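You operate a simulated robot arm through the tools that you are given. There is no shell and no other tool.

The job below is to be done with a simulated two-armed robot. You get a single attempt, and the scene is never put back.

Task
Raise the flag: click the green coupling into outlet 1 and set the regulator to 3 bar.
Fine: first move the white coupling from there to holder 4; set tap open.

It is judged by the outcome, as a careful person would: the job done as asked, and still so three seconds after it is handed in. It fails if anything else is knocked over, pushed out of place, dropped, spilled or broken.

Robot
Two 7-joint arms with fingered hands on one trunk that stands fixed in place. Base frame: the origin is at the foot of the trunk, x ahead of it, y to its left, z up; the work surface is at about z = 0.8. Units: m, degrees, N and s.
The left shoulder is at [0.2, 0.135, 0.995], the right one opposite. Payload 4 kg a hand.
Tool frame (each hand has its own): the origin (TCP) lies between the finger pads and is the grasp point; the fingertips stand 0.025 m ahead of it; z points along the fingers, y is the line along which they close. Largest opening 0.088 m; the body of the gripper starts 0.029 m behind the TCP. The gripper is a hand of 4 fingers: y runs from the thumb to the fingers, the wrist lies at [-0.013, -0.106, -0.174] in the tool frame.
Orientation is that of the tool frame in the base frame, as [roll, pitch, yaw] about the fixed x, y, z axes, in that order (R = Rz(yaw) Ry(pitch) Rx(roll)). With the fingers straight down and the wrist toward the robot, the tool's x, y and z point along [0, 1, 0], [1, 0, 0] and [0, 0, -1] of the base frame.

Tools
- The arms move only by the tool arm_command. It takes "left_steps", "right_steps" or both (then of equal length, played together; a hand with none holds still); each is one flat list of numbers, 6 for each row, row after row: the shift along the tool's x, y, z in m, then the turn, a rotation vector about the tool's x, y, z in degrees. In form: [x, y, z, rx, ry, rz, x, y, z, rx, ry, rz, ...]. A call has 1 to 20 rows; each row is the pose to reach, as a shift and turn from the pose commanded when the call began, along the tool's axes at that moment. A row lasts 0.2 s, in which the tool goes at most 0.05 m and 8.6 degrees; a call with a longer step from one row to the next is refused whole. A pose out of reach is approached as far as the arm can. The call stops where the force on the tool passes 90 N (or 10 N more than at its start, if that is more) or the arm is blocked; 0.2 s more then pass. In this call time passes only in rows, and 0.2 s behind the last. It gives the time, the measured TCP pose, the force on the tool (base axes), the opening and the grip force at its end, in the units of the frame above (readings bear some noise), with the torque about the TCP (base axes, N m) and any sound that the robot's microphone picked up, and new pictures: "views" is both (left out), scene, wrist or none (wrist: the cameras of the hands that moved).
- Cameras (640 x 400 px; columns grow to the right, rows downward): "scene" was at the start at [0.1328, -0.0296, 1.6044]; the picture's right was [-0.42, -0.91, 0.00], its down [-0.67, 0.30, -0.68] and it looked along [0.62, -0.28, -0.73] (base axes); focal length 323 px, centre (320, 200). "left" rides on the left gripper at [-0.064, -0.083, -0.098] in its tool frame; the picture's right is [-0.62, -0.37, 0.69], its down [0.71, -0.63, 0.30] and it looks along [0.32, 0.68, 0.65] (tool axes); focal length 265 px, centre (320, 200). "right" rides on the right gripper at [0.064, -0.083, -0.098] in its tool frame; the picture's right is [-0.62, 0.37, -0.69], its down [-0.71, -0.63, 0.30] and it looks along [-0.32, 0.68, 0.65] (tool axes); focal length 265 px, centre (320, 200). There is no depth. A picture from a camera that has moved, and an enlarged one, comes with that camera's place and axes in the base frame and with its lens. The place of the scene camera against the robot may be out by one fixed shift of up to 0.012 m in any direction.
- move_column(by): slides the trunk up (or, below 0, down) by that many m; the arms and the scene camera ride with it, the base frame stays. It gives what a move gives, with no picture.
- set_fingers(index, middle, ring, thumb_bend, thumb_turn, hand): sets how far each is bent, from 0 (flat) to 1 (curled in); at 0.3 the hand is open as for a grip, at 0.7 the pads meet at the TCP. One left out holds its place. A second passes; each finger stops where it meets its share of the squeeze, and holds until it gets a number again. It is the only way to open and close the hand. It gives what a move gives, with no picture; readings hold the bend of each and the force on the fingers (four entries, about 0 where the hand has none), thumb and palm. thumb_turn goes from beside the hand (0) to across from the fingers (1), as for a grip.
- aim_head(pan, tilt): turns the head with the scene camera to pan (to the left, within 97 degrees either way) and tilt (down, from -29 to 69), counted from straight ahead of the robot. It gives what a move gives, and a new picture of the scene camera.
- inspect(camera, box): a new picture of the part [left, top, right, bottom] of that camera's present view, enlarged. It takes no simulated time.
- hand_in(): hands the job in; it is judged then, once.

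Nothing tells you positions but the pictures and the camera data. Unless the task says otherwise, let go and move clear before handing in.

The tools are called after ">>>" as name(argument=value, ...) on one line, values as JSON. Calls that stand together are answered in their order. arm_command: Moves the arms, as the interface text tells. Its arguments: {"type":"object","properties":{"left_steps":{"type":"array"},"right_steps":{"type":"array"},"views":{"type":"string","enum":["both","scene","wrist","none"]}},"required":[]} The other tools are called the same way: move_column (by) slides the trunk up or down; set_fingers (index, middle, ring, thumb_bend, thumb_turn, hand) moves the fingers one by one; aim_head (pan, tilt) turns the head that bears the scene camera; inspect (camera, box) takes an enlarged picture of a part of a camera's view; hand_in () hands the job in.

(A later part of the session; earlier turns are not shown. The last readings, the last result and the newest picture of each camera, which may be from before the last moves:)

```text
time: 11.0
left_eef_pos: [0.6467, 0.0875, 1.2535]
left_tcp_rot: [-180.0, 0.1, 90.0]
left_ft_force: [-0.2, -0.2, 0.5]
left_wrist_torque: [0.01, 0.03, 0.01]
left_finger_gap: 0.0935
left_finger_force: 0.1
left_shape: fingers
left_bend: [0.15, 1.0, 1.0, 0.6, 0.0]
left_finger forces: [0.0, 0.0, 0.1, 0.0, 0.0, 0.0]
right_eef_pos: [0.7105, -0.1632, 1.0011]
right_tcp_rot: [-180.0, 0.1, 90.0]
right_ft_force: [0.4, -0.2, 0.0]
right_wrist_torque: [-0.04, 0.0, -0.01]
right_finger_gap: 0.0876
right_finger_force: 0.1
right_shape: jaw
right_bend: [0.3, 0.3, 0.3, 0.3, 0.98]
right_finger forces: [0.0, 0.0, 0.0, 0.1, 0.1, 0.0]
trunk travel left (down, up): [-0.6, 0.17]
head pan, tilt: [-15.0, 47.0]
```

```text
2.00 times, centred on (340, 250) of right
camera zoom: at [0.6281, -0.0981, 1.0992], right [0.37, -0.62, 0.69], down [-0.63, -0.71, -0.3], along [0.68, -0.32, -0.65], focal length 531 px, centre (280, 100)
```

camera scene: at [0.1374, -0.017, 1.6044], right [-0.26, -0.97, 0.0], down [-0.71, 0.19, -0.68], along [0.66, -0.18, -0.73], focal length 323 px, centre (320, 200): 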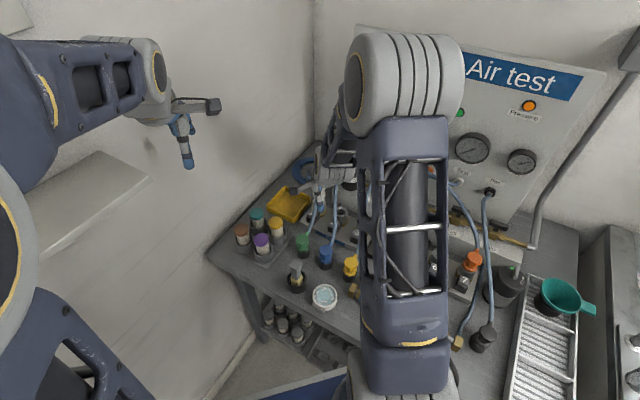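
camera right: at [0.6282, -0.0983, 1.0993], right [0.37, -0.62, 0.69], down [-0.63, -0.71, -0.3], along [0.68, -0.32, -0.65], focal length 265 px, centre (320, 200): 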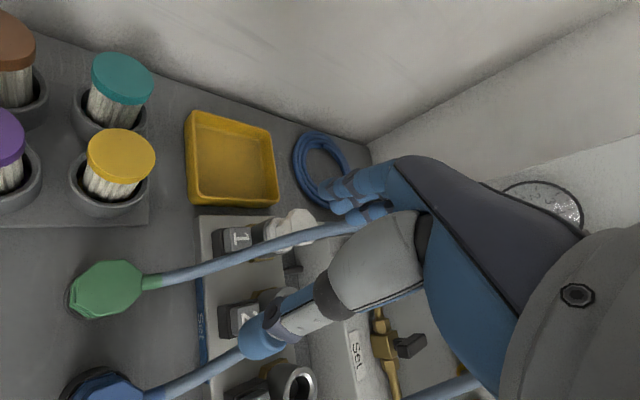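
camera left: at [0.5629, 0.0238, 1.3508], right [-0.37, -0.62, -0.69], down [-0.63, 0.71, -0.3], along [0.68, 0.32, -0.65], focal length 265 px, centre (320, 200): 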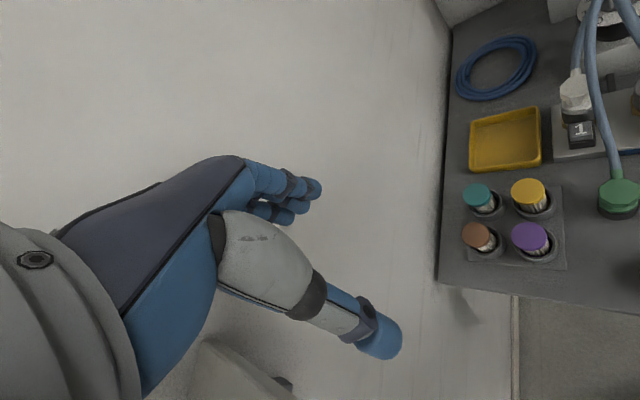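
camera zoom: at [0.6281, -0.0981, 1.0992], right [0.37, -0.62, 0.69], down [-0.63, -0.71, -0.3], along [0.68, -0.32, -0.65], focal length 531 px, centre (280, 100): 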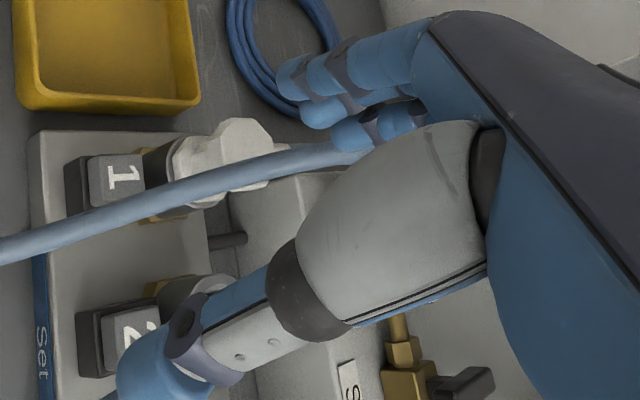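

With the thumb turned beside the hand it sticks out too far sideways. I'll tuck it across the curled fingers instead, leaving only the index pointing.

>>> set_fingers(hand="left", index=0.2, thumb_bend=0.9, thumb_turn=0.9)

>>> inspect(camera="left", box=[160, 100, 480, 400])

>>> inspect(camera="scene", box=[130, 60, 250, 190])

```text
time: 12.0
left_eef_pos: [0.646, 0.088, 1.2539]
left_tcp_rot: [-179.9, 0.0, 89.9]
left_ft_force: [0.9, -0.7, 0.4]
left_wrist_torque: [-0.04, -0.02, 0.01]
left_finger_gap: 0.0275
left_finger_force: 0.2
left_shape: fingers
left_bend: [0.2, 1.0, 1.0, 0.9, 0.92]
left_finger forces: [0.1, 0.0, 0.0, 0.0, 0.0, 0.0]
right_eef_pos: [0.7119, -0.1622, 1.0001]
right_tcp_rot: [179.9, 0.0, 89.9]
right_ft_force: [0.0, -0.4, 0.4]
right_wrist_torque: [0.01, 0.0, 0.0]
right_finger_gap: 0.0876
right_finger_force: 0.0
right_shape: jaw
right_bend: [0.3, 0.3, 0.3, 0.3, 0.98]
right_finger forces: [0.0, 0.0, 0.0, 0.1, 0.0, 0.0]
trunk travel left (down, up): [-0.6, 0.17]
head pan, tilt: [-15.0, 47.0]
```

```text
1.33 times, centred on (320, 250) of left
camera zoom: at [0.5631, 0.0234, 1.3508], right [-0.37, -0.62, -0.69], down [-0.63, 0.71, -0.3], along [0.68, 0.32, -0.65], focal length 354 px, centre (320, 133)
```

zoom: 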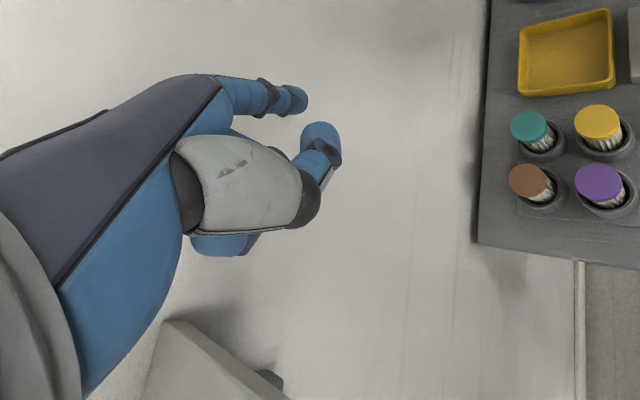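

```text
3.08 times, centred on (190, 125) of scene
camera zoom: at [0.1374, -0.0171, 1.6044], right [-0.26, -0.97, 0.0], down [-0.71, 0.19, -0.68], along [0.66, -0.18, -0.73], focal length 994 px, centre (720, 431)
```

zoom: 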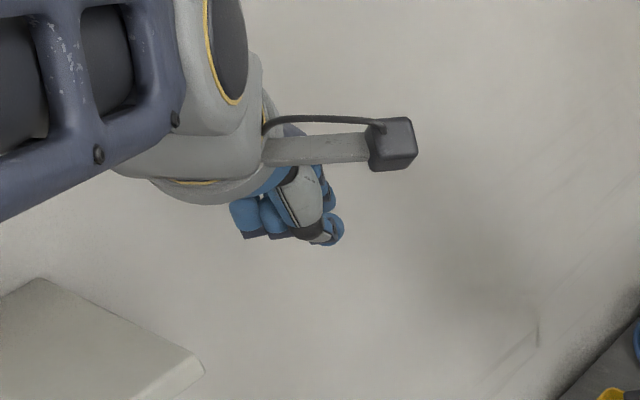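

A fist with the index out works, and at about 0.3 bend the index is straight and clear of the rest. I'll put the right hand in that shape over button 1 and see, in the view, where the tip falls relative to the button.

>>> set_fingers(hand="right", index=0.3, middle=1.0, ring=1.0, thumb_bend=0.9, thumb_turn=0.9)

>>> arm_command(right_steps=[-0.007, 0.0, 0.025, 0, 0, 0, -0.014, -0.002, 0.05, 0, 0, 0], views="wrist")

>>> inspect(camera="right", box=[200, 140, 440, 320])

>>> inspect(camera="left", box=[520, 20, 640, 150])

```text
time: 13.0
left_eef_pos: [0.6467, 0.0879, 1.2526]
left_tcp_rot: [179.9, -0.1, 90.0]
left_ft_force: [-0.2, 0.0, 0.5]
left_wrist_torque: [-0.02, 0.01, -0.04]
left_finger_gap: 0.0276
left_finger_force: 0.0
left_shape: fingers
left_bend: [0.2, 1.0, 1.0, 0.9, 0.92]
left_finger forces: [0.0, 0.1, 0.0, 0.1, 0.1, 0.1]
right_eef_pos: [0.7113, -0.1617, 0.9993]
right_tcp_rot: [180.0, 0.0, 90.0]
right_ft_force: [-0.4, -0.5, 0.3]
right_wrist_torque: [0.01, 0.01, -0.01]
right_finger_gap: 0.0192
right_finger_force: 0.2
right_shape: fingers
right_bend: [0.3, 1.0, 1.0, 0.9, 0.92]
right_finger forces: [0.0, 0.1, 0.0, 0.0, 0.0, 0.1]
trunk travel left (down, up): [-0.6, 0.17]
head pan, tilt: [-15.0, 47.0]
```

```text
time: 13.6
left_eef_pos: [0.647, 0.0886, 1.2534]
left_tcp_rot: [180.0, -0.1, 90.0]
left_ft_force: [0.2, 0.0, -0.5]
left_wrist_torque: [-0.01, -0.02, 0.01]
left_finger_gap: 0.0277
left_finger_force: 0.0
left_shape: fingers
left_bend: [0.2, 1.0, 1.0, 0.9, 0.92]
left_finger forces: [0.0, 0.1, 0.0, 0.0, 0.0, 0.0]
right_eef_pos: [0.7093, -0.1753, 0.9496]
right_tcp_rot: [179.9, 0.0, 90.0]
right_ft_force: [0.6, 0.4, 0.2]
right_wrist_torque: [-0.01, 0.04, -0.05]
right_finger_gap: 0.0193
right_finger_force: 0.1
right_shape: fingers
right_bend: [0.3, 1.0, 1.0, 0.9, 0.92]
right_finger forces: [0.0, 0.0, 0.0, 0.1, 0.0, 0.0]
trunk travel left (down, up): [-0.6, 0.17]
head pan, tilt: [-15.0, 47.0]
camera right: at [0.6263, -0.1117, 1.0492], right [0.37, -0.62, 0.69], down [-0.63, -0.71, -0.31], along [0.68, -0.32, -0.65], focal length 265 px, centre (320, 200)
```

right: 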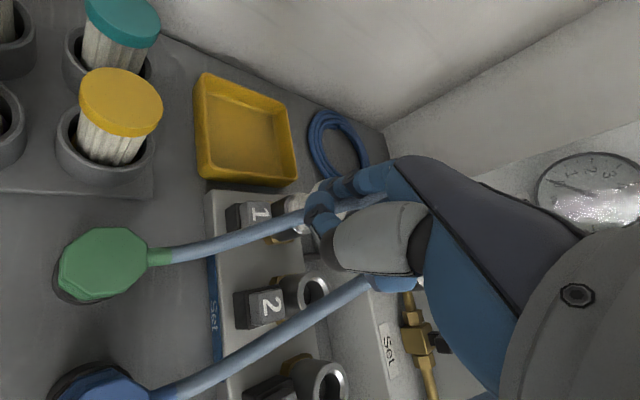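

```text
2.22 times, centred on (320, 230) of right
camera zoom: at [0.6263, -0.1117, 1.0492], right [0.37, -0.62, 0.69], down [-0.63, -0.71, -0.31], along [0.68, -0.32, -0.65], focal length 590 px, centre (320, 133)
```

zoom: 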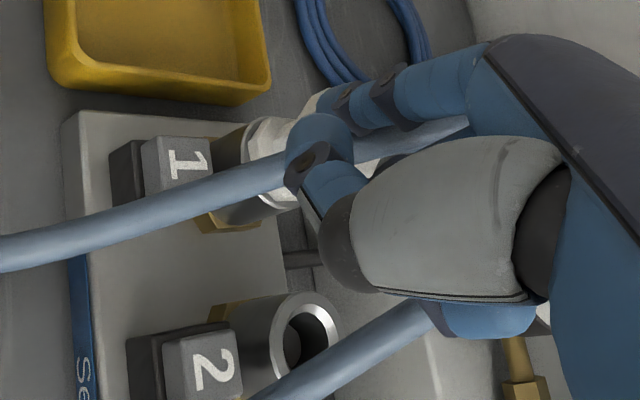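

```text
3.08 times, centred on (580, 85) of left
camera zoom: at [0.5629, 0.0235, 1.3509], right [-0.37, -0.62, -0.69], down [-0.63, 0.71, -0.3], along [0.68, 0.32, -0.65], focal length 817 px, centre (-480, 554)
```

zoom: 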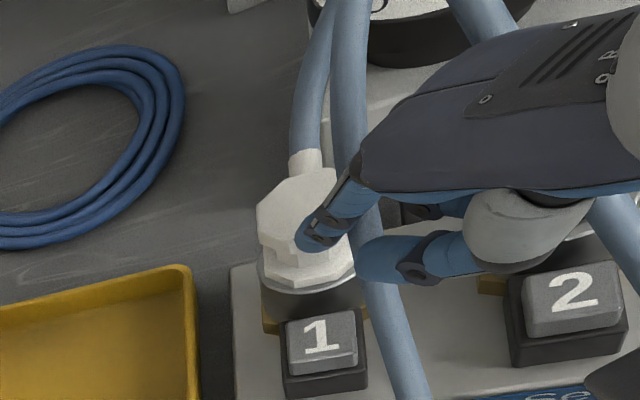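

The index tip is about 1 cm ahead of the button, and the thumb and curled fingers sit about 2.5 cm higher. I'll correct sideways and descend to just above the button, then check the view.

>>> arm_command(right_steps=[0.006, -0.011, 0.02, 0, 0, 0, 0.006, -0.011, 0.04, 0, 0, 0, 0.006, -0.011, 0.055, 0, 0, 0], views="wrist")

>>> inspect(camera="right", box=[200, 140, 440, 320])

>>> inspect(camera="left", box=[540, 50, 640, 150])

```text
time: 14.4
left_eef_pos: [0.6469, 0.0882, 1.2528]
left_tcp_rot: [180.0, 0.1, 90.0]
left_ft_force: [-0.8, -0.4, 0.4]
left_wrist_torque: [-0.01, 0.05, 0.0]
left_finger_gap: 0.0275
left_finger_force: 0.0
left_shape: fingers
left_bend: [0.2, 1.0, 1.0, 0.9, 0.92]
left_finger forces: [0.0, 0.0, 0.1, 0.0, 0.0, 0.0]
right_eef_pos: [0.697, -0.1691, 0.8941]
right_tcp_rot: [180.0, 0.0, 90.0]
right_ft_force: [0.1, -0.3, -0.1]
right_wrist_torque: [-0.02, 0.02, 0.01]
right_finger_gap: 0.019
right_finger_force: 0.0
right_shape: fingers
right_bend: [0.3, 1.0, 1.0, 0.9, 0.92]
right_finger forces: [0.0, 0.0, 0.1, 0.1, 0.1, 0.1]
trunk travel left (down, up): [-0.6, 0.17]
head pan, tilt: [-15.0, 47.0]
camera right: at [0.6148, -0.1061, 0.9936], right [0.37, -0.62, 0.69], down [-0.63, -0.71, -0.31], along [0.68, -0.32, -0.65], focal length 265 px, centre (320, 200)
```

right: 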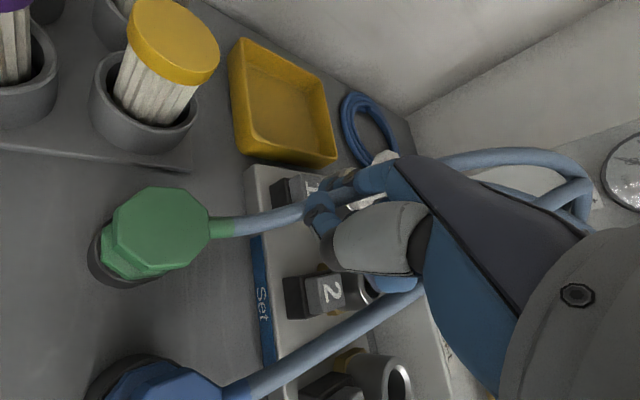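

```text
2.22 times, centred on (320, 230) of right
camera zoom: at [0.6148, -0.1061, 0.9936], right [0.37, -0.62, 0.69], down [-0.63, -0.71, -0.31], along [0.68, -0.32, -0.65], focal length 590 px, centre (320, 133)
```

zoom: 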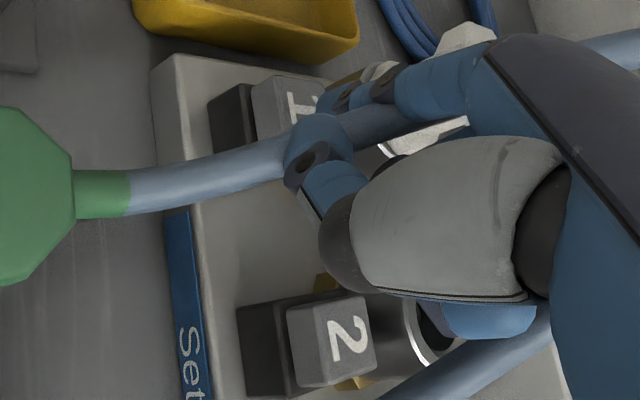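

```text
4.00 times, centred on (590, 100) of left
camera zoom: at [0.563, 0.0234, 1.3508], right [-0.37, -0.62, -0.69], down [-0.63, 0.71, -0.3], along [0.68, 0.32, -0.65], focal length 1062 px, centre (-760, 600)
```

zoom: 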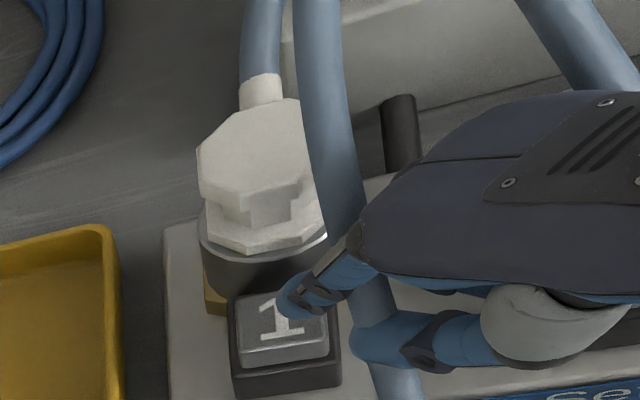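

The index tip lines up over button 1 in the left view. I'll lower it gently onto the button and press a little.

>>> arm_command(right_steps=[0, 0, 0.008, 0, 0, 0, 0, 0, 0.014, 0, 0, 0, 0, 0, 0.02, 0, 0, 0], views="none")

>>> inspect(camera="left", box=[540, 50, 640, 150])

```text
time: 15.2
left_eef_pos: [0.6458, 0.0889, 1.2534]
left_tcp_rot: [180.0, -0.1, 90.0]
left_ft_force: [-0.8, 0.0, 0.4]
left_wrist_torque: [0.03, -0.01, 0.0]
left_finger_gap: 0.0276
left_finger_force: 0.0
left_shape: fingers
left_bend: [0.2, 1.0, 1.0, 0.9, 0.92]
left_finger forces: [0.0, 0.0, 0.0, 0.0, 0.0, 0.0]
right_eef_pos: [0.6984, -0.1692, 0.8756]
right_tcp_rot: [179.7, -0.1, 89.9]
right_ft_force: [-3.4, 0.2, 8.9]
right_wrist_torque: [0.07, -0.4, 0.02]
right_finger_gap: 0.0192
right_finger_force: 4.3
right_shape: fingers
right_bend: [0.3, 1.0, 1.0, 0.9, 0.92]
right_finger forces: [9.1, 0.0, 0.1, 0.0, 0.0, 0.0]
trunk travel left (down, up): [-0.6, 0.17]
head pan, tilt: [-15.0, 47.0]
```

```text
4.00 times, centred on (590, 100) of left
camera zoom: at [0.5628, 0.0235, 1.3511], right [-0.37, -0.62, -0.69], down [-0.63, 0.71, -0.3], along [0.68, 0.32, -0.65], focal length 1062 px, centre (-760, 600)
```

zoom: 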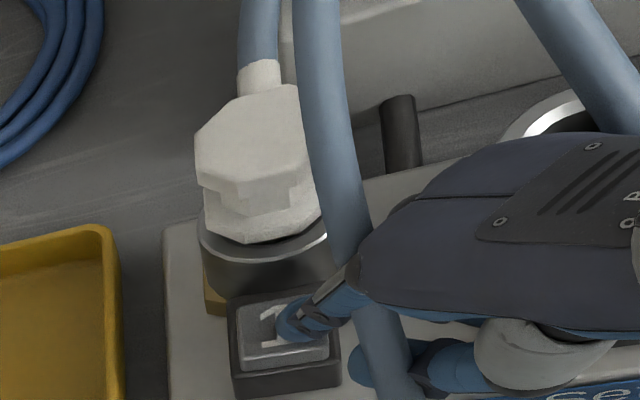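

Pressing the button (9 N) worked: the white coupling has risen a few millimetres in its outlet. I'll lift the finger and check that it stays unlatched.

>>> arm_command(right_steps=[0, 0, -0.01, 0, 0, 0, 0, 0, -0.02, 0, 0, 0, 0, 0, -0.03, 0, 0, 0, 0, 0, -0.05, 0, 0, 0], views="none")

>>> inspect(camera="left", box=[540, 50, 640, 150])

```text
time: 16.2
left_eef_pos: [0.6463, 0.0883, 1.2529]
left_tcp_rot: [-180.0, 0.0, 90.0]
left_ft_force: [0.4, 0.7, 0.7]
left_wrist_torque: [0.0, 0.02, -0.01]
left_finger_gap: 0.0277
left_finger_force: 0.0
left_shape: fingers
left_bend: [0.2, 1.0, 1.0, 0.9, 0.92]
left_finger forces: [0.1, 0.0, 0.0, 0.1, 0.1, 0.0]
right_eef_pos: [0.6983, -0.1708, 0.9243]
right_tcp_rot: [-179.9, 0.1, 90.0]
right_ft_force: [-0.6, 0.3, 0.1]
right_wrist_torque: [-0.02, 0.0, -0.04]
right_finger_gap: 0.0193
right_finger_force: 0.0
right_shape: fingers
right_bend: [0.3, 1.0, 1.0, 0.9, 0.92]
right_finger forces: [0.1, 0.0, 0.1, 0.0, 0.1, 0.1]
trunk travel left (down, up): [-0.6, 0.17]
head pan, tilt: [-15.0, 47.0]
```

```text
4.00 times, centred on (590, 100) of left
camera zoom: at [0.5632, 0.0234, 1.3507], right [-0.37, -0.62, -0.69], down [-0.63, 0.71, -0.3], along [0.68, 0.32, -0.65], focal length 1062 px, centre (-760, 600)
```

zoom: 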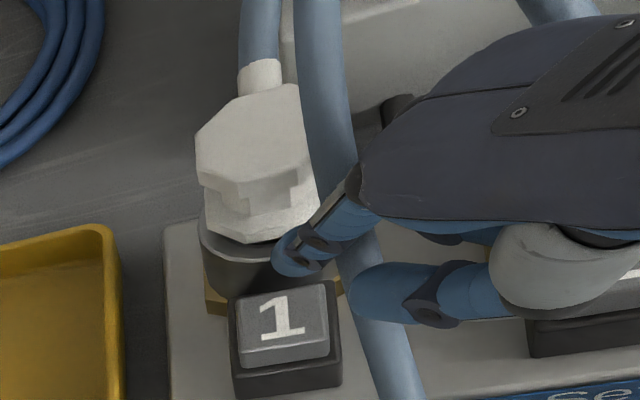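

The coupling stays popped up and the button has returned, so one hand is enough and the left arm can stay parked. Next I'll raise the right hand above outlet 1, turn it so it closes along the row clear of the hose stub, and open it part-way.

>>> arm_command(right_steps=[0, 0, -0.04, 0, 0, 0, 0, 0.01, -0.08, 0, 0, -8, -0.005, 0.035, -0.096, 0, 0, -16, -0.01, 0.06, -0.096, 0, 0, -24, -0.019, 0.087, -0.096, 0, 0, -30], views="none")

>>> set_fingers(hand="right", index=0.4, middle=0.4, ring=0.2, thumb_bend=0.4, thumb_turn=0.98)

>>> inspect(camera="right", box=[120, 150, 440, 380])

>>> inspect(camera="left", box=[520, 0, 640, 130])

>>> inspect(camera="scene", box=[250, 120, 420, 250])

```text
time: 17.4
left_eef_pos: [0.6465, 0.0888, 1.2532]
left_tcp_rot: [-180.0, 0.0, 90.0]
left_ft_force: [-0.7, -0.4, -0.2]
left_wrist_torque: [0.02, 0.03, 0.06]
left_finger_gap: 0.0277
left_finger_force: 0.0
left_shape: fingers
left_bend: [0.2, 1.0, 1.0, 0.9, 0.92]
left_finger forces: [0.1, 0.0, 0.0, 0.0, 0.0, 0.1]
right_eef_pos: [0.7839, -0.1895, 1.0206]
right_tcp_rot: [179.9, 0.0, 120.2]
right_ft_force: [0.7, 0.1, 0.0]
right_wrist_torque: [-0.01, -0.02, 0.02]
right_finger_gap: 0.0195
right_finger_force: 0.0
right_shape: fingers
right_bend: [0.3, 1.0, 1.0, 0.9, 0.92]
right_finger forces: [0.1, 0.0, 0.0, 0.0, 0.0, 0.1]
trunk travel left (down, up): [-0.6, 0.17]
head pan, tilt: [-15.0, 47.0]
```

```text
time: 18.4
left_eef_pos: [0.6463, 0.0868, 1.2531]
left_tcp_rot: [180.0, 0.1, 90.0]
left_ft_force: [-0.2, 0.2, 0.2]
left_wrist_torque: [0.03, 0.0, -0.02]
left_finger_gap: 0.0274
left_finger_force: 0.0
left_shape: fingers
left_bend: [0.2, 1.0, 1.0, 0.9, 0.92]
left_finger forces: [0.0, 0.0, 0.1, 0.0, 0.0, 0.0]
right_eef_pos: [0.7853, -0.1892, 1.0204]
right_tcp_rot: [-180.0, 0.0, 120.0]
right_ft_force: [-0.2, -0.8, -1.1]
right_wrist_torque: [-0.01, -0.01, 0.01]
right_finger_gap: 0.0633
right_finger_force: 0.0
right_shape: fingers
right_bend: [0.4, 0.4, 0.2, 0.4, 0.97]
right_finger forces: [0.0, 0.0, 0.0, 0.0, 0.0, 0.0]
trunk travel left (down, up): [-0.6, 0.17]
head pan, tilt: [-15.0, 47.0]
```

```text
1.74 times, centred on (280, 265) of right
camera zoom: at [0.6809, -0.1757, 1.1197], right [0.63, -0.35, 0.69], down [-0.19, -0.93, -0.3], along [0.75, 0.06, -0.65], focal length 462 px, centre (390, 87)
```

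zoom: 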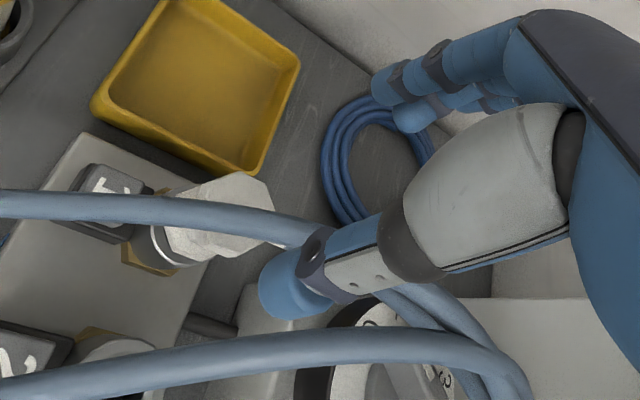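

```text
3.08 times, centred on (580, 65) of left
camera zoom: at [0.5631, 0.0234, 1.3508], right [-0.37, -0.62, -0.69], down [-0.63, 0.71, -0.3], along [0.68, 0.32, -0.65], focal length 817 px, centre (-480, 615)
```

zoom: 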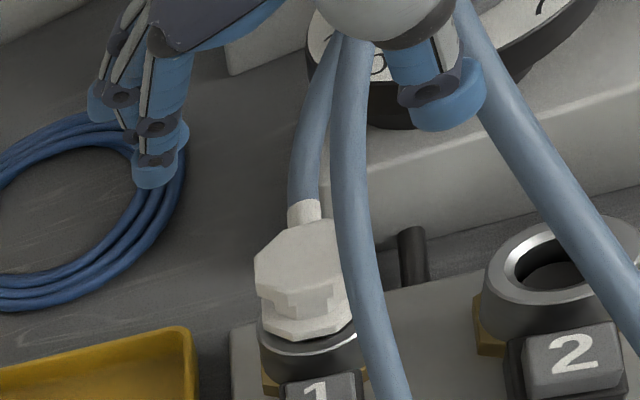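

```text
3.08 times, centred on (335, 185) of scene
camera zoom: at [0.1374, -0.0171, 1.6044], right [-0.26, -0.97, 0.0], down [-0.71, 0.19, -0.68], along [0.66, -0.18, -0.73], focal length 994 px, centre (274, 246)
```

zoom: 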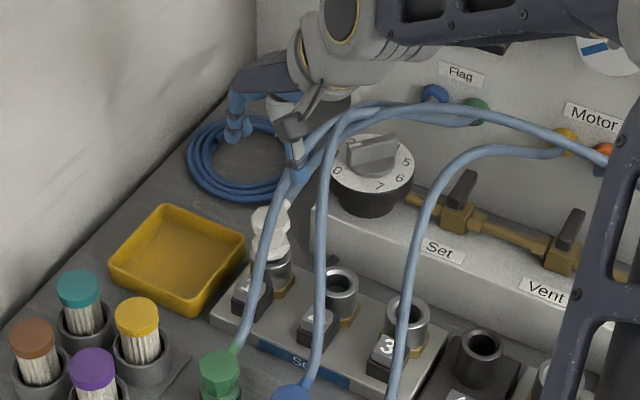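

The popped white coupling's top is at about (0.790, -0.193, 0.911), with the outlet collar top at about 0.861. The hand straddles it with the hose stub off to the ring-finger side. I'll descend in two stages with a check between.

>>> arm_command(right_steps=[-0.003, 0.001, 0.03, 0, 0, 0, -0.006, 0.002, 0.06, 0, 0, 0, -0.006, 0.002, 0.09, 0, 0, 0], views="wrist")

>>> inspect(camera="left", box=[520, 0, 640, 130])

>>> inspect(camera="right", box=[160, 150, 440, 350])

>>> inspect(camera="scene", box=[270, 140, 350, 220])

```text
time: 19.2
left_eef_pos: [0.6463, 0.087, 1.2533]
left_tcp_rot: [-179.9, 0.0, 90.1]
left_ft_force: [-0.5, 0.4, -1.3]
left_wrist_torque: [0.0, 0.03, 0.0]
left_finger_gap: 0.0275
left_finger_force: 0.0
left_shape: fingers
left_bend: [0.2, 1.0, 1.0, 0.9, 0.92]
left_finger forces: [0.0, 0.0, 0.0, 0.0, 0.1, 0.0]
right_eef_pos: [0.7907, -0.1941, 0.9296]
right_tcp_rot: [180.0, 0.1, 119.9]
right_ft_force: [0.3, -0.3, -0.5]
right_wrist_torque: [0.03, 0.0, 0.06]
right_finger_gap: 0.0637
right_finger_force: 0.0
right_shape: fingers
right_bend: [0.4, 0.4, 0.2, 0.4, 0.97]
right_finger forces: [0.1, 0.1, 0.0, 0.0, 0.1, 0.0]
trunk travel left (down, up): [-0.6, 0.17]
head pan, tilt: [-15.0, 47.0]
camera right: at [0.6861, -0.1802, 1.0292], right [0.63, -0.35, 0.69], down [-0.19, -0.93, -0.3], along [0.75, 0.06, -0.65], focal length 265 px, centre (320, 200)
```

right: 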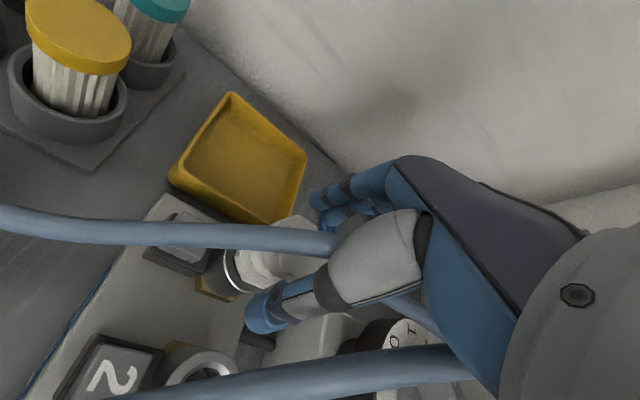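

```text
3.08 times, centred on (580, 65) of left
camera zoom: at [0.5629, 0.0234, 1.3509], right [-0.37, -0.62, -0.69], down [-0.63, 0.71, -0.3], along [0.68, 0.32, -0.65], focal length 817 px, centre (-480, 615)
```

zoom: 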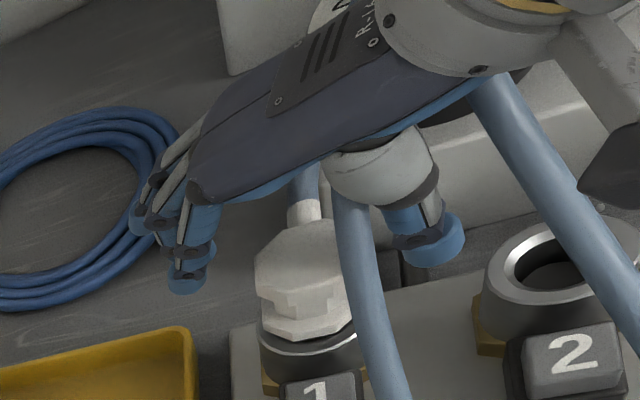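

```text
2.00 times, centred on (300, 250) of right
camera zoom: at [0.6861, -0.1802, 1.0292], right [0.63, -0.35, 0.69], down [-0.19, -0.93, -0.3], along [0.75, 0.06, -0.65], focal length 531 px, centre (360, 100)
```

zoom: 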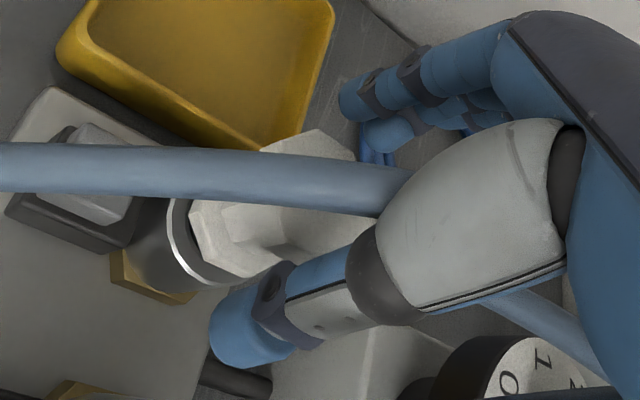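

```text
5.00 times, centred on (310, 180) of scene
camera zoom: at [0.1372, -0.017, 1.6044], right [-0.26, -0.97, 0.0], down [-0.71, 0.19, -0.68], along [0.66, -0.18, -0.73], focal length 1615 px, centre (370, 300)
```

zoom: 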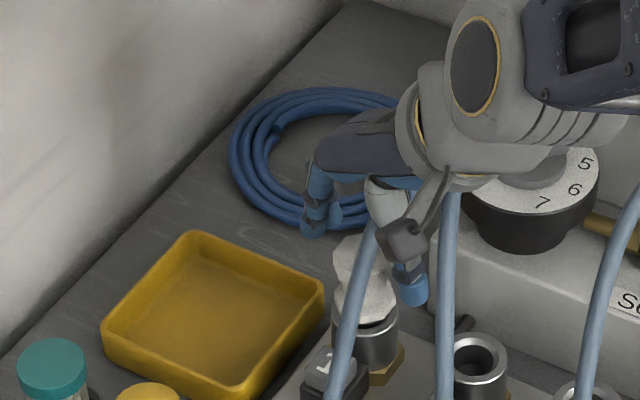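

The coupling is centred between fingers and thumb in the left view. I'll go down the last 3.4 cm.

>>> arm_command(right_steps=[0, 0, 0.018, 0, 0, 0, 0, 0, 0.034, 0, 0, 0], views="wrist")

>>> inspect(camera="left", box=[520, 20, 640, 150])

>>> inspect(camera="right", box=[160, 150, 440, 350])

```text
time: 19.8
left_eef_pos: [0.6474, 0.088, 1.252]
left_tcp_rot: [179.9, 0.0, 90.0]
left_ft_force: [1.4, 0.0, 0.4]
left_wrist_torque: [0.0, 0.02, -0.02]
left_finger_gap: 0.0276
left_finger_force: 0.0
left_shape: fingers
left_bend: [0.2, 1.0, 1.0, 0.9, 0.92]
left_finger forces: [0.0, 0.0, 0.0, 0.0, 0.1, 0.0]
right_eef_pos: [0.7887, -0.1936, 0.8966]
right_tcp_rot: [179.9, 0.0, 120.0]
right_ft_force: [0.4, -0.6, -0.4]
right_wrist_torque: [0.01, -0.02, 0.03]
right_finger_gap: 0.0635
right_finger_force: 0.0
right_shape: fingers
right_bend: [0.4, 0.4, 0.2, 0.4, 0.97]
right_finger forces: [0.0, 0.0, 0.0, 0.0, 0.0, 0.0]
trunk travel left (down, up): [-0.6, 0.17]
head pan, tilt: [-15.0, 47.0]
camera right: at [0.6862, -0.1797, 0.9955], right [0.63, -0.35, 0.69], down [-0.19, -0.93, -0.3], along [0.75, 0.06, -0.65], focal length 265 px, centre (320, 200)
```

right: 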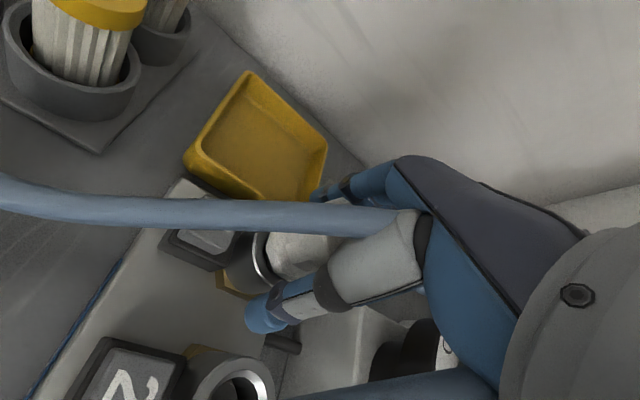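

```text
3.08 times, centred on (580, 85) of left
camera zoom: at [0.563, 0.0234, 1.3508], right [-0.37, -0.62, -0.69], down [-0.63, 0.71, -0.3], along [0.68, 0.32, -0.65], focal length 817 px, centre (-480, 554)
```

zoom: 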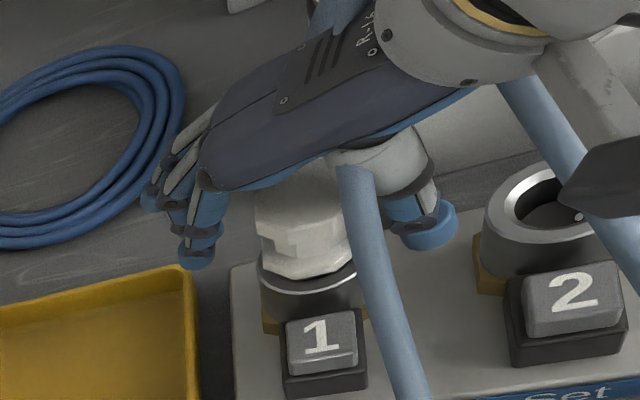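

```text
2.00 times, centred on (300, 250) of right
camera zoom: at [0.6862, -0.1797, 0.9955], right [0.63, -0.35, 0.69], down [-0.19, -0.93, -0.3], along [0.75, 0.06, -0.65], focal length 531 px, centre (360, 100)
```

zoom: 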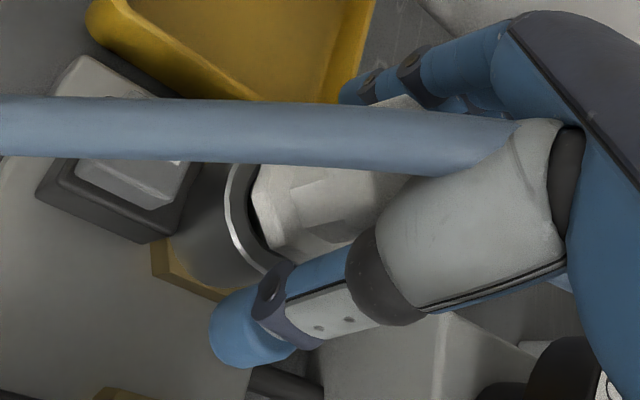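

The coupling is well centred. I'll close the thumb, index and middle fingers on it.

>>> set_fingers(hand="right", index=0.68, middle=0.68, thumb_bend=0.68)

>>> inspect(camera="left", box=[520, 20, 640, 150])

>>> inspect(camera="right", box=[160, 150, 440, 350])

```text
time: 20.8
left_eef_pos: [0.6466, 0.0881, 1.2525]
left_tcp_rot: [-180.0, 0.0, 90.1]
left_ft_force: [0.4, 0.0, 0.1]
left_wrist_torque: [0.02, 0.02, 0.01]
left_finger_gap: 0.0278
left_finger_force: 0.1
left_shape: fingers
left_bend: [0.2, 1.0, 1.0, 0.9, 0.92]
left_finger forces: [0.0, 0.0, 0.1, 0.0, 0.0, 0.0]
right_eef_pos: [0.7901, -0.1935, 0.8974]
right_tcp_rot: [-180.0, 0.0, 120.0]
right_ft_force: [1.0, 0.2, -0.4]
right_wrist_torque: [0.05, -0.05, 0.0]
right_finger_gap: 0.0275
right_finger_force: 9.0
right_shape: fingers
right_bend: [0.58, 0.64, 0.2, 0.57, 0.99]
right_finger forces: [6.3, 2.8, 0.1, 0.0, 8.5, 0.0]
trunk travel left (down, up): [-0.6, 0.17]
head pan, tilt: [-15.0, 47.0]
```

```text
3.08 times, centred on (580, 85) of left
camera zoom: at [0.5631, 0.0234, 1.3507], right [-0.37, -0.62, -0.69], down [-0.63, 0.71, -0.3], along [0.68, 0.32, -0.65], focal length 817 px, centre (-480, 554)
```

zoom: 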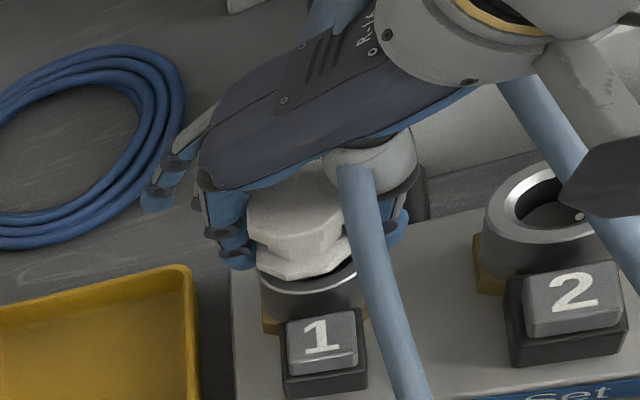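

```text
2.00 times, centred on (300, 250) of right
camera zoom: at [0.6862, -0.1798, 0.9956], right [0.63, -0.35, 0.69], down [-0.19, -0.93, -0.3], along [0.75, 0.06, -0.65], focal length 531 px, centre (360, 100)
```

zoom: 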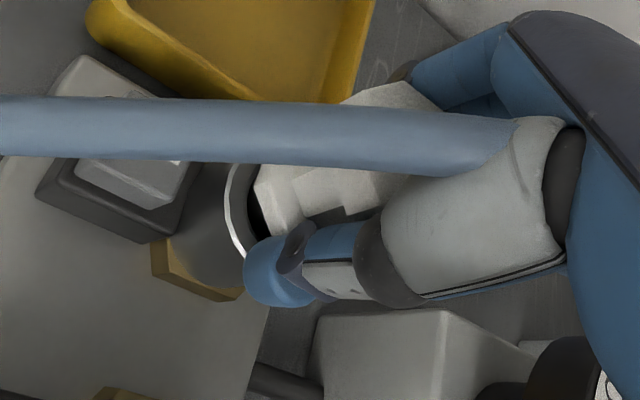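

The grip is firm (thumb 8.5 N, fingers about 9 N together), with the coupling held at its waist. I'll lift it slowly straight up.

>>> arm_command(right_steps=[0, 0, -0.008, 0, 0, 0, 0, 0, -0.016, 0, 0, 0, 0, 0, -0.024, 0, 0, 0, 0, 0, -0.032, 0, 0, 0, 0, 0, -0.042, 0, 0, 0, 0, 0, -0.052, 0, 0, 0], views="wrist")

>>> inspect(camera="left", box=[520, 0, 640, 130])

>>> inspect(camera="right", box=[160, 150, 440, 350])

>>> inspect(camera="scene", box=[270, 130, 350, 220])

```text
time: 22.2
left_eef_pos: [0.6461, 0.088, 1.2528]
left_tcp_rot: [-179.9, 0.0, 90.0]
left_ft_force: [0.3, -0.4, 0.7]
left_wrist_torque: [-0.01, 0.02, -0.01]
left_finger_gap: 0.0277
left_finger_force: 0.2
left_shape: fingers
left_bend: [0.2, 1.0, 1.0, 0.9, 0.92]
left_finger forces: [0.1, 0.1, 0.0, 0.0, 0.0, 0.0]
right_eef_pos: [0.7893, -0.1925, 0.949]
right_tcp_rot: [179.9, 0.0, 120.0]
right_ft_force: [0.1, 0.4, -0.5]
right_wrist_torque: [0.01, -0.02, -0.02]
right_finger_gap: 0.0271
right_finger_force: 7.9
right_shape: fingers
right_bend: [0.58, 0.65, 0.2, 0.57, 0.99]
right_finger forces: [6.5, 1.8, 0.0, 0.0, 8.3, 0.1]
trunk travel left (down, up): [-0.6, 0.17]
head pan, tilt: [-15.0, 47.0]
camera right: at [0.686, -0.1794, 1.0484], right [0.63, -0.35, 0.69], down [-0.19, -0.93, -0.3], along [0.75, 0.06, -0.65], focal length 265 px, centre (320, 200)
```

right: 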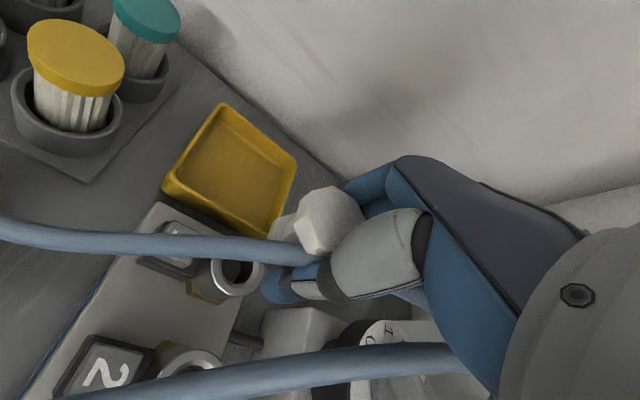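

```text
3.08 times, centred on (580, 65) of left
camera zoom: at [0.5632, 0.0234, 1.3507], right [-0.37, -0.62, -0.69], down [-0.63, 0.71, -0.3], along [0.68, 0.32, -0.65], focal length 817 px, centre (-480, 615)
```

zoom: 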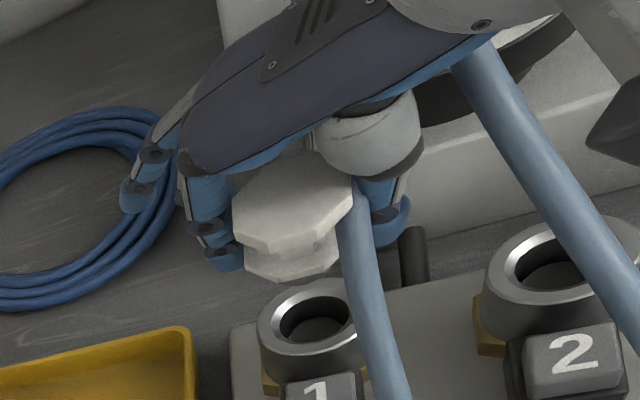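

```text
2.00 times, centred on (300, 250) of right
camera zoom: at [0.686, -0.1794, 1.0484], right [0.63, -0.35, 0.69], down [-0.19, -0.93, -0.3], along [0.75, 0.06, -0.65], focal length 531 px, centre (360, 100)
```

zoom: 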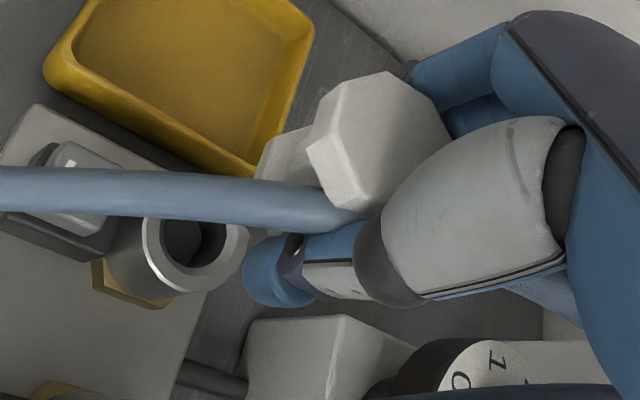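

```text
4.44 times, centred on (310, 175) of scene
camera zoom: at [0.1375, -0.0171, 1.6043], right [-0.26, -0.97, 0.0], down [-0.71, 0.19, -0.68], along [0.66, -0.18, -0.73], focal length 1435 px, centre (364, 311)
```

zoom: 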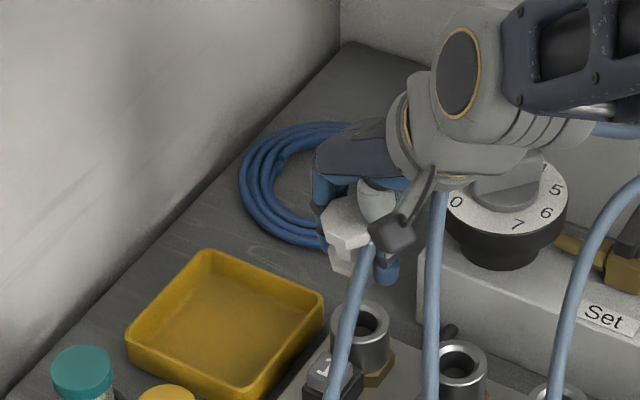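

The white coupling is out of outlet 1, but it seems to have tilted slightly in the fingers. I'll look at it closely before carrying it.

>>> inspect(camera="left", box=[545, 25, 605, 110])

>>> inspect(camera="right", box=[240, 170, 380, 300])

>>> inspect(camera="scene", box=[295, 160, 335, 200])

```text
4.71 times, centred on (575, 68) of left
camera zoom: at [0.5632, 0.0234, 1.3507], right [-0.37, -0.62, -0.69], down [-0.63, 0.71, -0.3], along [0.68, 0.32, -0.65], focal length 1249 px, centre (-880, 824)
```

zoom: 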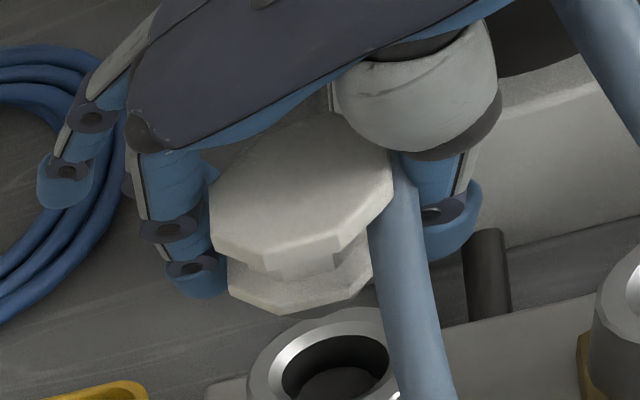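

```text
3.08 times, centred on (310, 235) of right
camera zoom: at [0.686, -0.1794, 1.0484], right [0.63, -0.35, 0.69], down [-0.19, -0.93, -0.3], along [0.75, 0.06, -0.65], focal length 817 px, centre (351, 92)
```

zoom: 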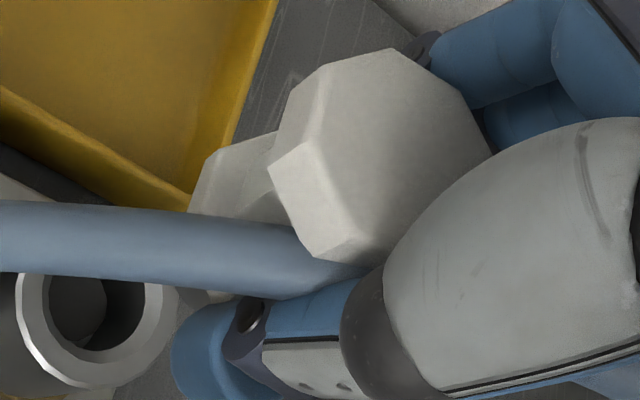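

```text
10.00 times, centred on (315, 180) of scene
camera zoom: at [0.1375, -0.0171, 1.6043], right [-0.26, -0.97, 0.0], down [-0.71, 0.19, -0.68], along [0.66, -0.18, -0.73], focal length 3230 px, centre (370, 400)
```

zoom: 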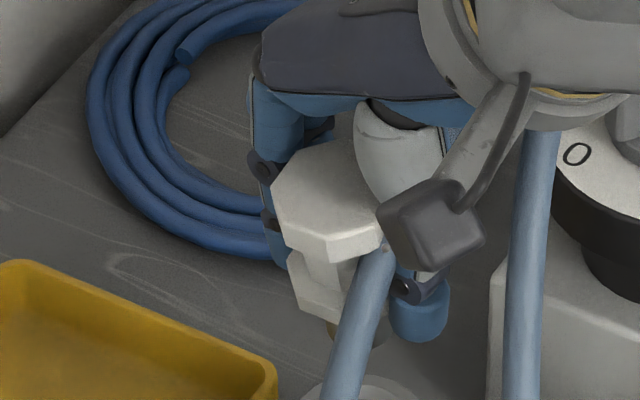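

The coupling is held securely but leans about 15° toward the bench front. Holder 4 has a wide, chamfered mouth, and I can counter-rotate the hand before inserting. I'll lift a little more and carry it slowly to above holder 4.

>>> arm_command(right_steps=[0, 0, -0.03, 0, 0, 0, 0, 0, -0.06, 0, 0, 0, -0.004, -0.015, -0.071, 0, 0, 0, -0.012, -0.045, -0.071, 0, 0, 0, -0.021, -0.075, -0.071, 0, 0, 0, -0.029, -0.105, -0.071, 0, 0, 0, -0.037, -0.135, -0.071, 0, 0, 0, -0.046, -0.165, -0.071, 0, 0, 0, -0.053, -0.19, -0.071, 0, 0, 0, -0.058, -0.21, -0.071, 0, 0, 0], views="both")

>>> inspect(camera="right", box=[160, 150, 440, 350])

>>> inspect(camera="scene", box=[320, 150, 440, 250])

```text
time: 24.4
left_eef_pos: [0.6477, 0.0889, 1.252]
left_tcp_rot: [-180.0, 0.0, 90.0]
left_ft_force: [-0.1, 0.6, 0.3]
left_wrist_torque: [-0.04, -0.02, -0.03]
left_finger_gap: 0.0274
left_finger_force: 0.2
left_shape: fingers
left_bend: [0.2, 1.0, 1.0, 0.9, 0.92]
left_finger forces: [0.1, 0.0, 0.1, 0.1, 0.0, 0.0]
right_eef_pos: [0.6359, -0.3473, 1.0193]
right_tcp_rot: [-180.0, 0.0, 120.0]
right_ft_force: [0.6, -0.3, -1.6]
right_wrist_torque: [-0.03, 0.01, 0.01]
right_finger_gap: 0.0269
right_finger_force: 7.9
right_shape: fingers
right_bend: [0.58, 0.66, 0.2, 0.57, 0.99]
right_finger forces: [6.4, 1.6, 0.1, 0.0, 8.1, 0.0]
trunk travel left (down, up): [-0.6, 0.17]
head pan, tilt: [-15.0, 47.0]
camera scene: at [0.1376, -0.0169, 1.6043], right [-0.26, -0.97, 0.0], down [-0.71, 0.19, -0.68], along [0.66, -0.18, -0.73], focal length 323 px, centre (320, 200)
camera right: at [0.5319, -0.3343, 1.1182], right [0.63, -0.35, 0.69], down [-0.19, -0.93, -0.3], along [0.75, 0.06, -0.65], focal length 265 px, centre (320, 200)
```

scene: 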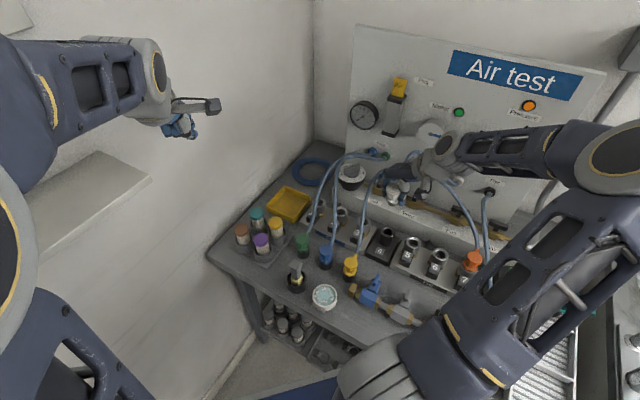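
right: 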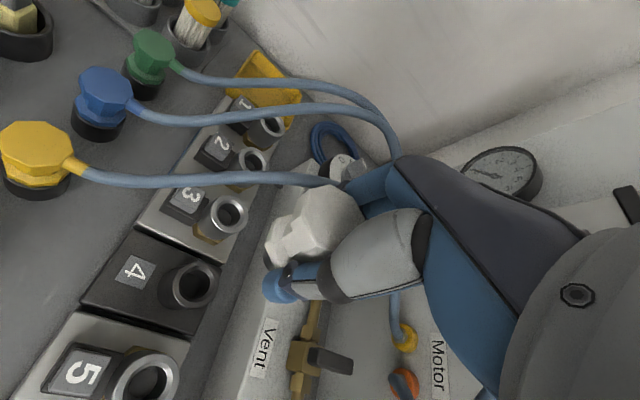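

```text
2.00 times, centred on (300, 250) of right
camera zoom: at [0.5319, -0.3343, 1.1182], right [0.63, -0.35, 0.69], down [-0.19, -0.93, -0.3], along [0.75, 0.06, -0.65], focal length 531 px, centre (360, 100)
```

zoom: 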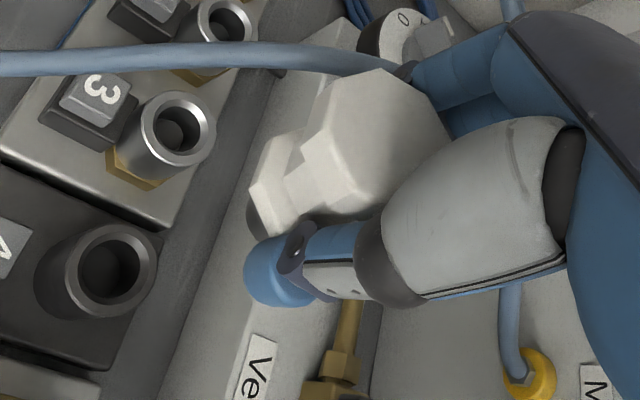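

```text
4.00 times, centred on (380, 200) of scene
camera zoom: at [0.1376, -0.0169, 1.6043], right [-0.26, -0.97, 0.0], down [-0.71, 0.19, -0.68], along [0.66, -0.18, -0.73], focal length 1292 px, centre (80, 200)
```

zoom: 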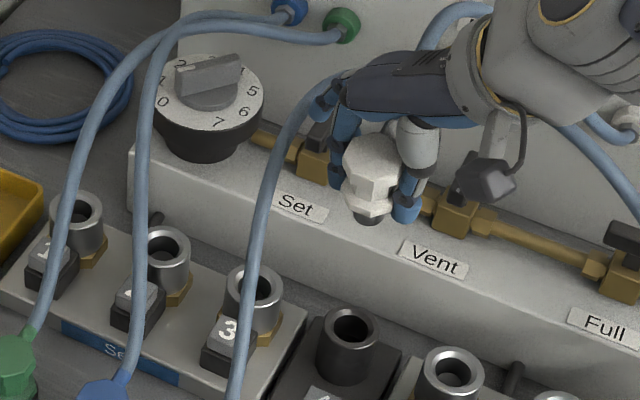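

Now the held coupling is clearly visible from the scene camera. I'll zoom right in to judge its tilt and the holder's position.

>>> inspect(camera="scene", box=[376, 172, 416, 212])

>>> inspect(camera="right", box=[270, 170, 380, 290])

>>> inspect(camera="scene", box=[360, 215, 420, 255])

>>> inspect(camera="right", box=[80, 220, 260, 340])

```text
10.00 times, centred on (396, 192) of scene
camera zoom: at [0.1376, -0.0169, 1.6043], right [-0.26, -0.97, 0.0], down [-0.71, 0.19, -0.68], along [0.66, -0.18, -0.73], focal length 3230 px, centre (-440, 280)
```

zoom: 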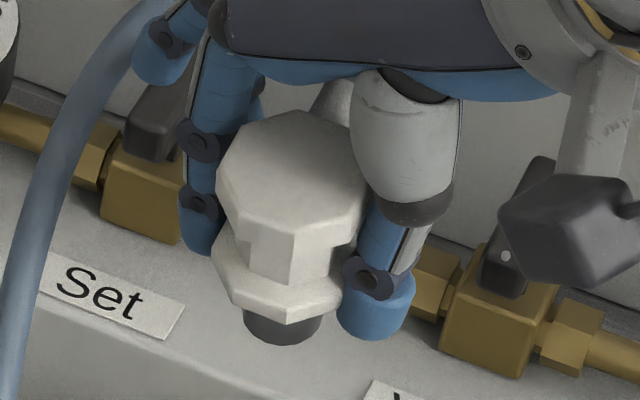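

```text
3.33 times, centred on (325, 230) of right
camera zoom: at [0.5319, -0.3343, 1.1182], right [0.63, -0.35, 0.69], down [-0.19, -0.93, -0.3], along [0.75, 0.06, -0.65], focal length 885 px, centre (303, 100)
```

zoom: 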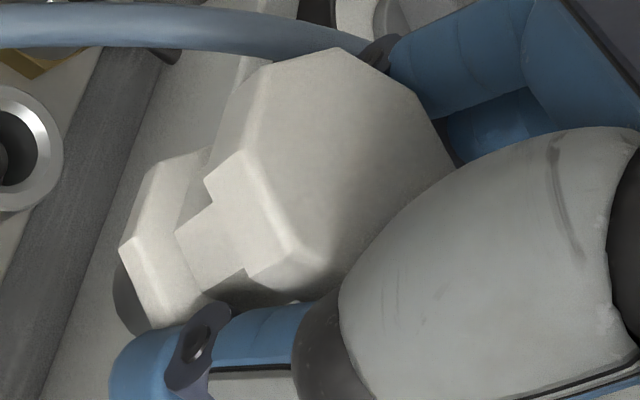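

```text
10.00 times, centred on (390, 235) of scene
camera zoom: at [0.1376, -0.0169, 1.6043], right [-0.26, -0.97, 0.0], down [-0.71, 0.19, -0.68], along [0.66, -0.18, -0.73], focal length 3230 px, centre (-380, -150)
```

zoom: 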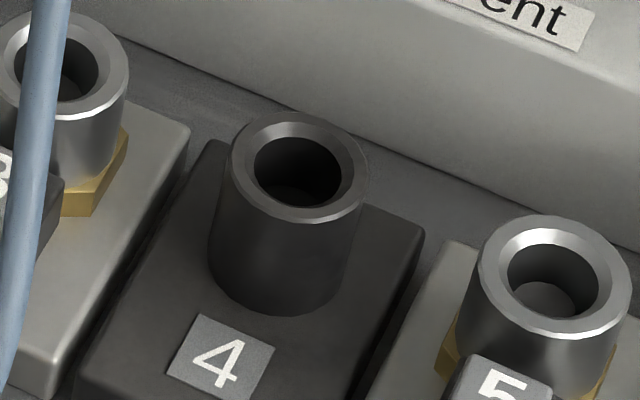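

```text
3.33 times, centred on (170, 280) of right
camera zoom: at [0.5319, -0.3343, 1.1182], right [0.63, -0.35, 0.69], down [-0.19, -0.93, -0.3], along [0.75, 0.06, -0.65], focal length 885 px, centre (820, -67)
```

zoom: 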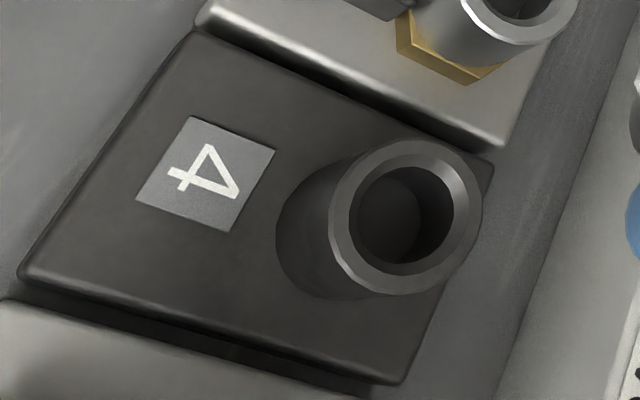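

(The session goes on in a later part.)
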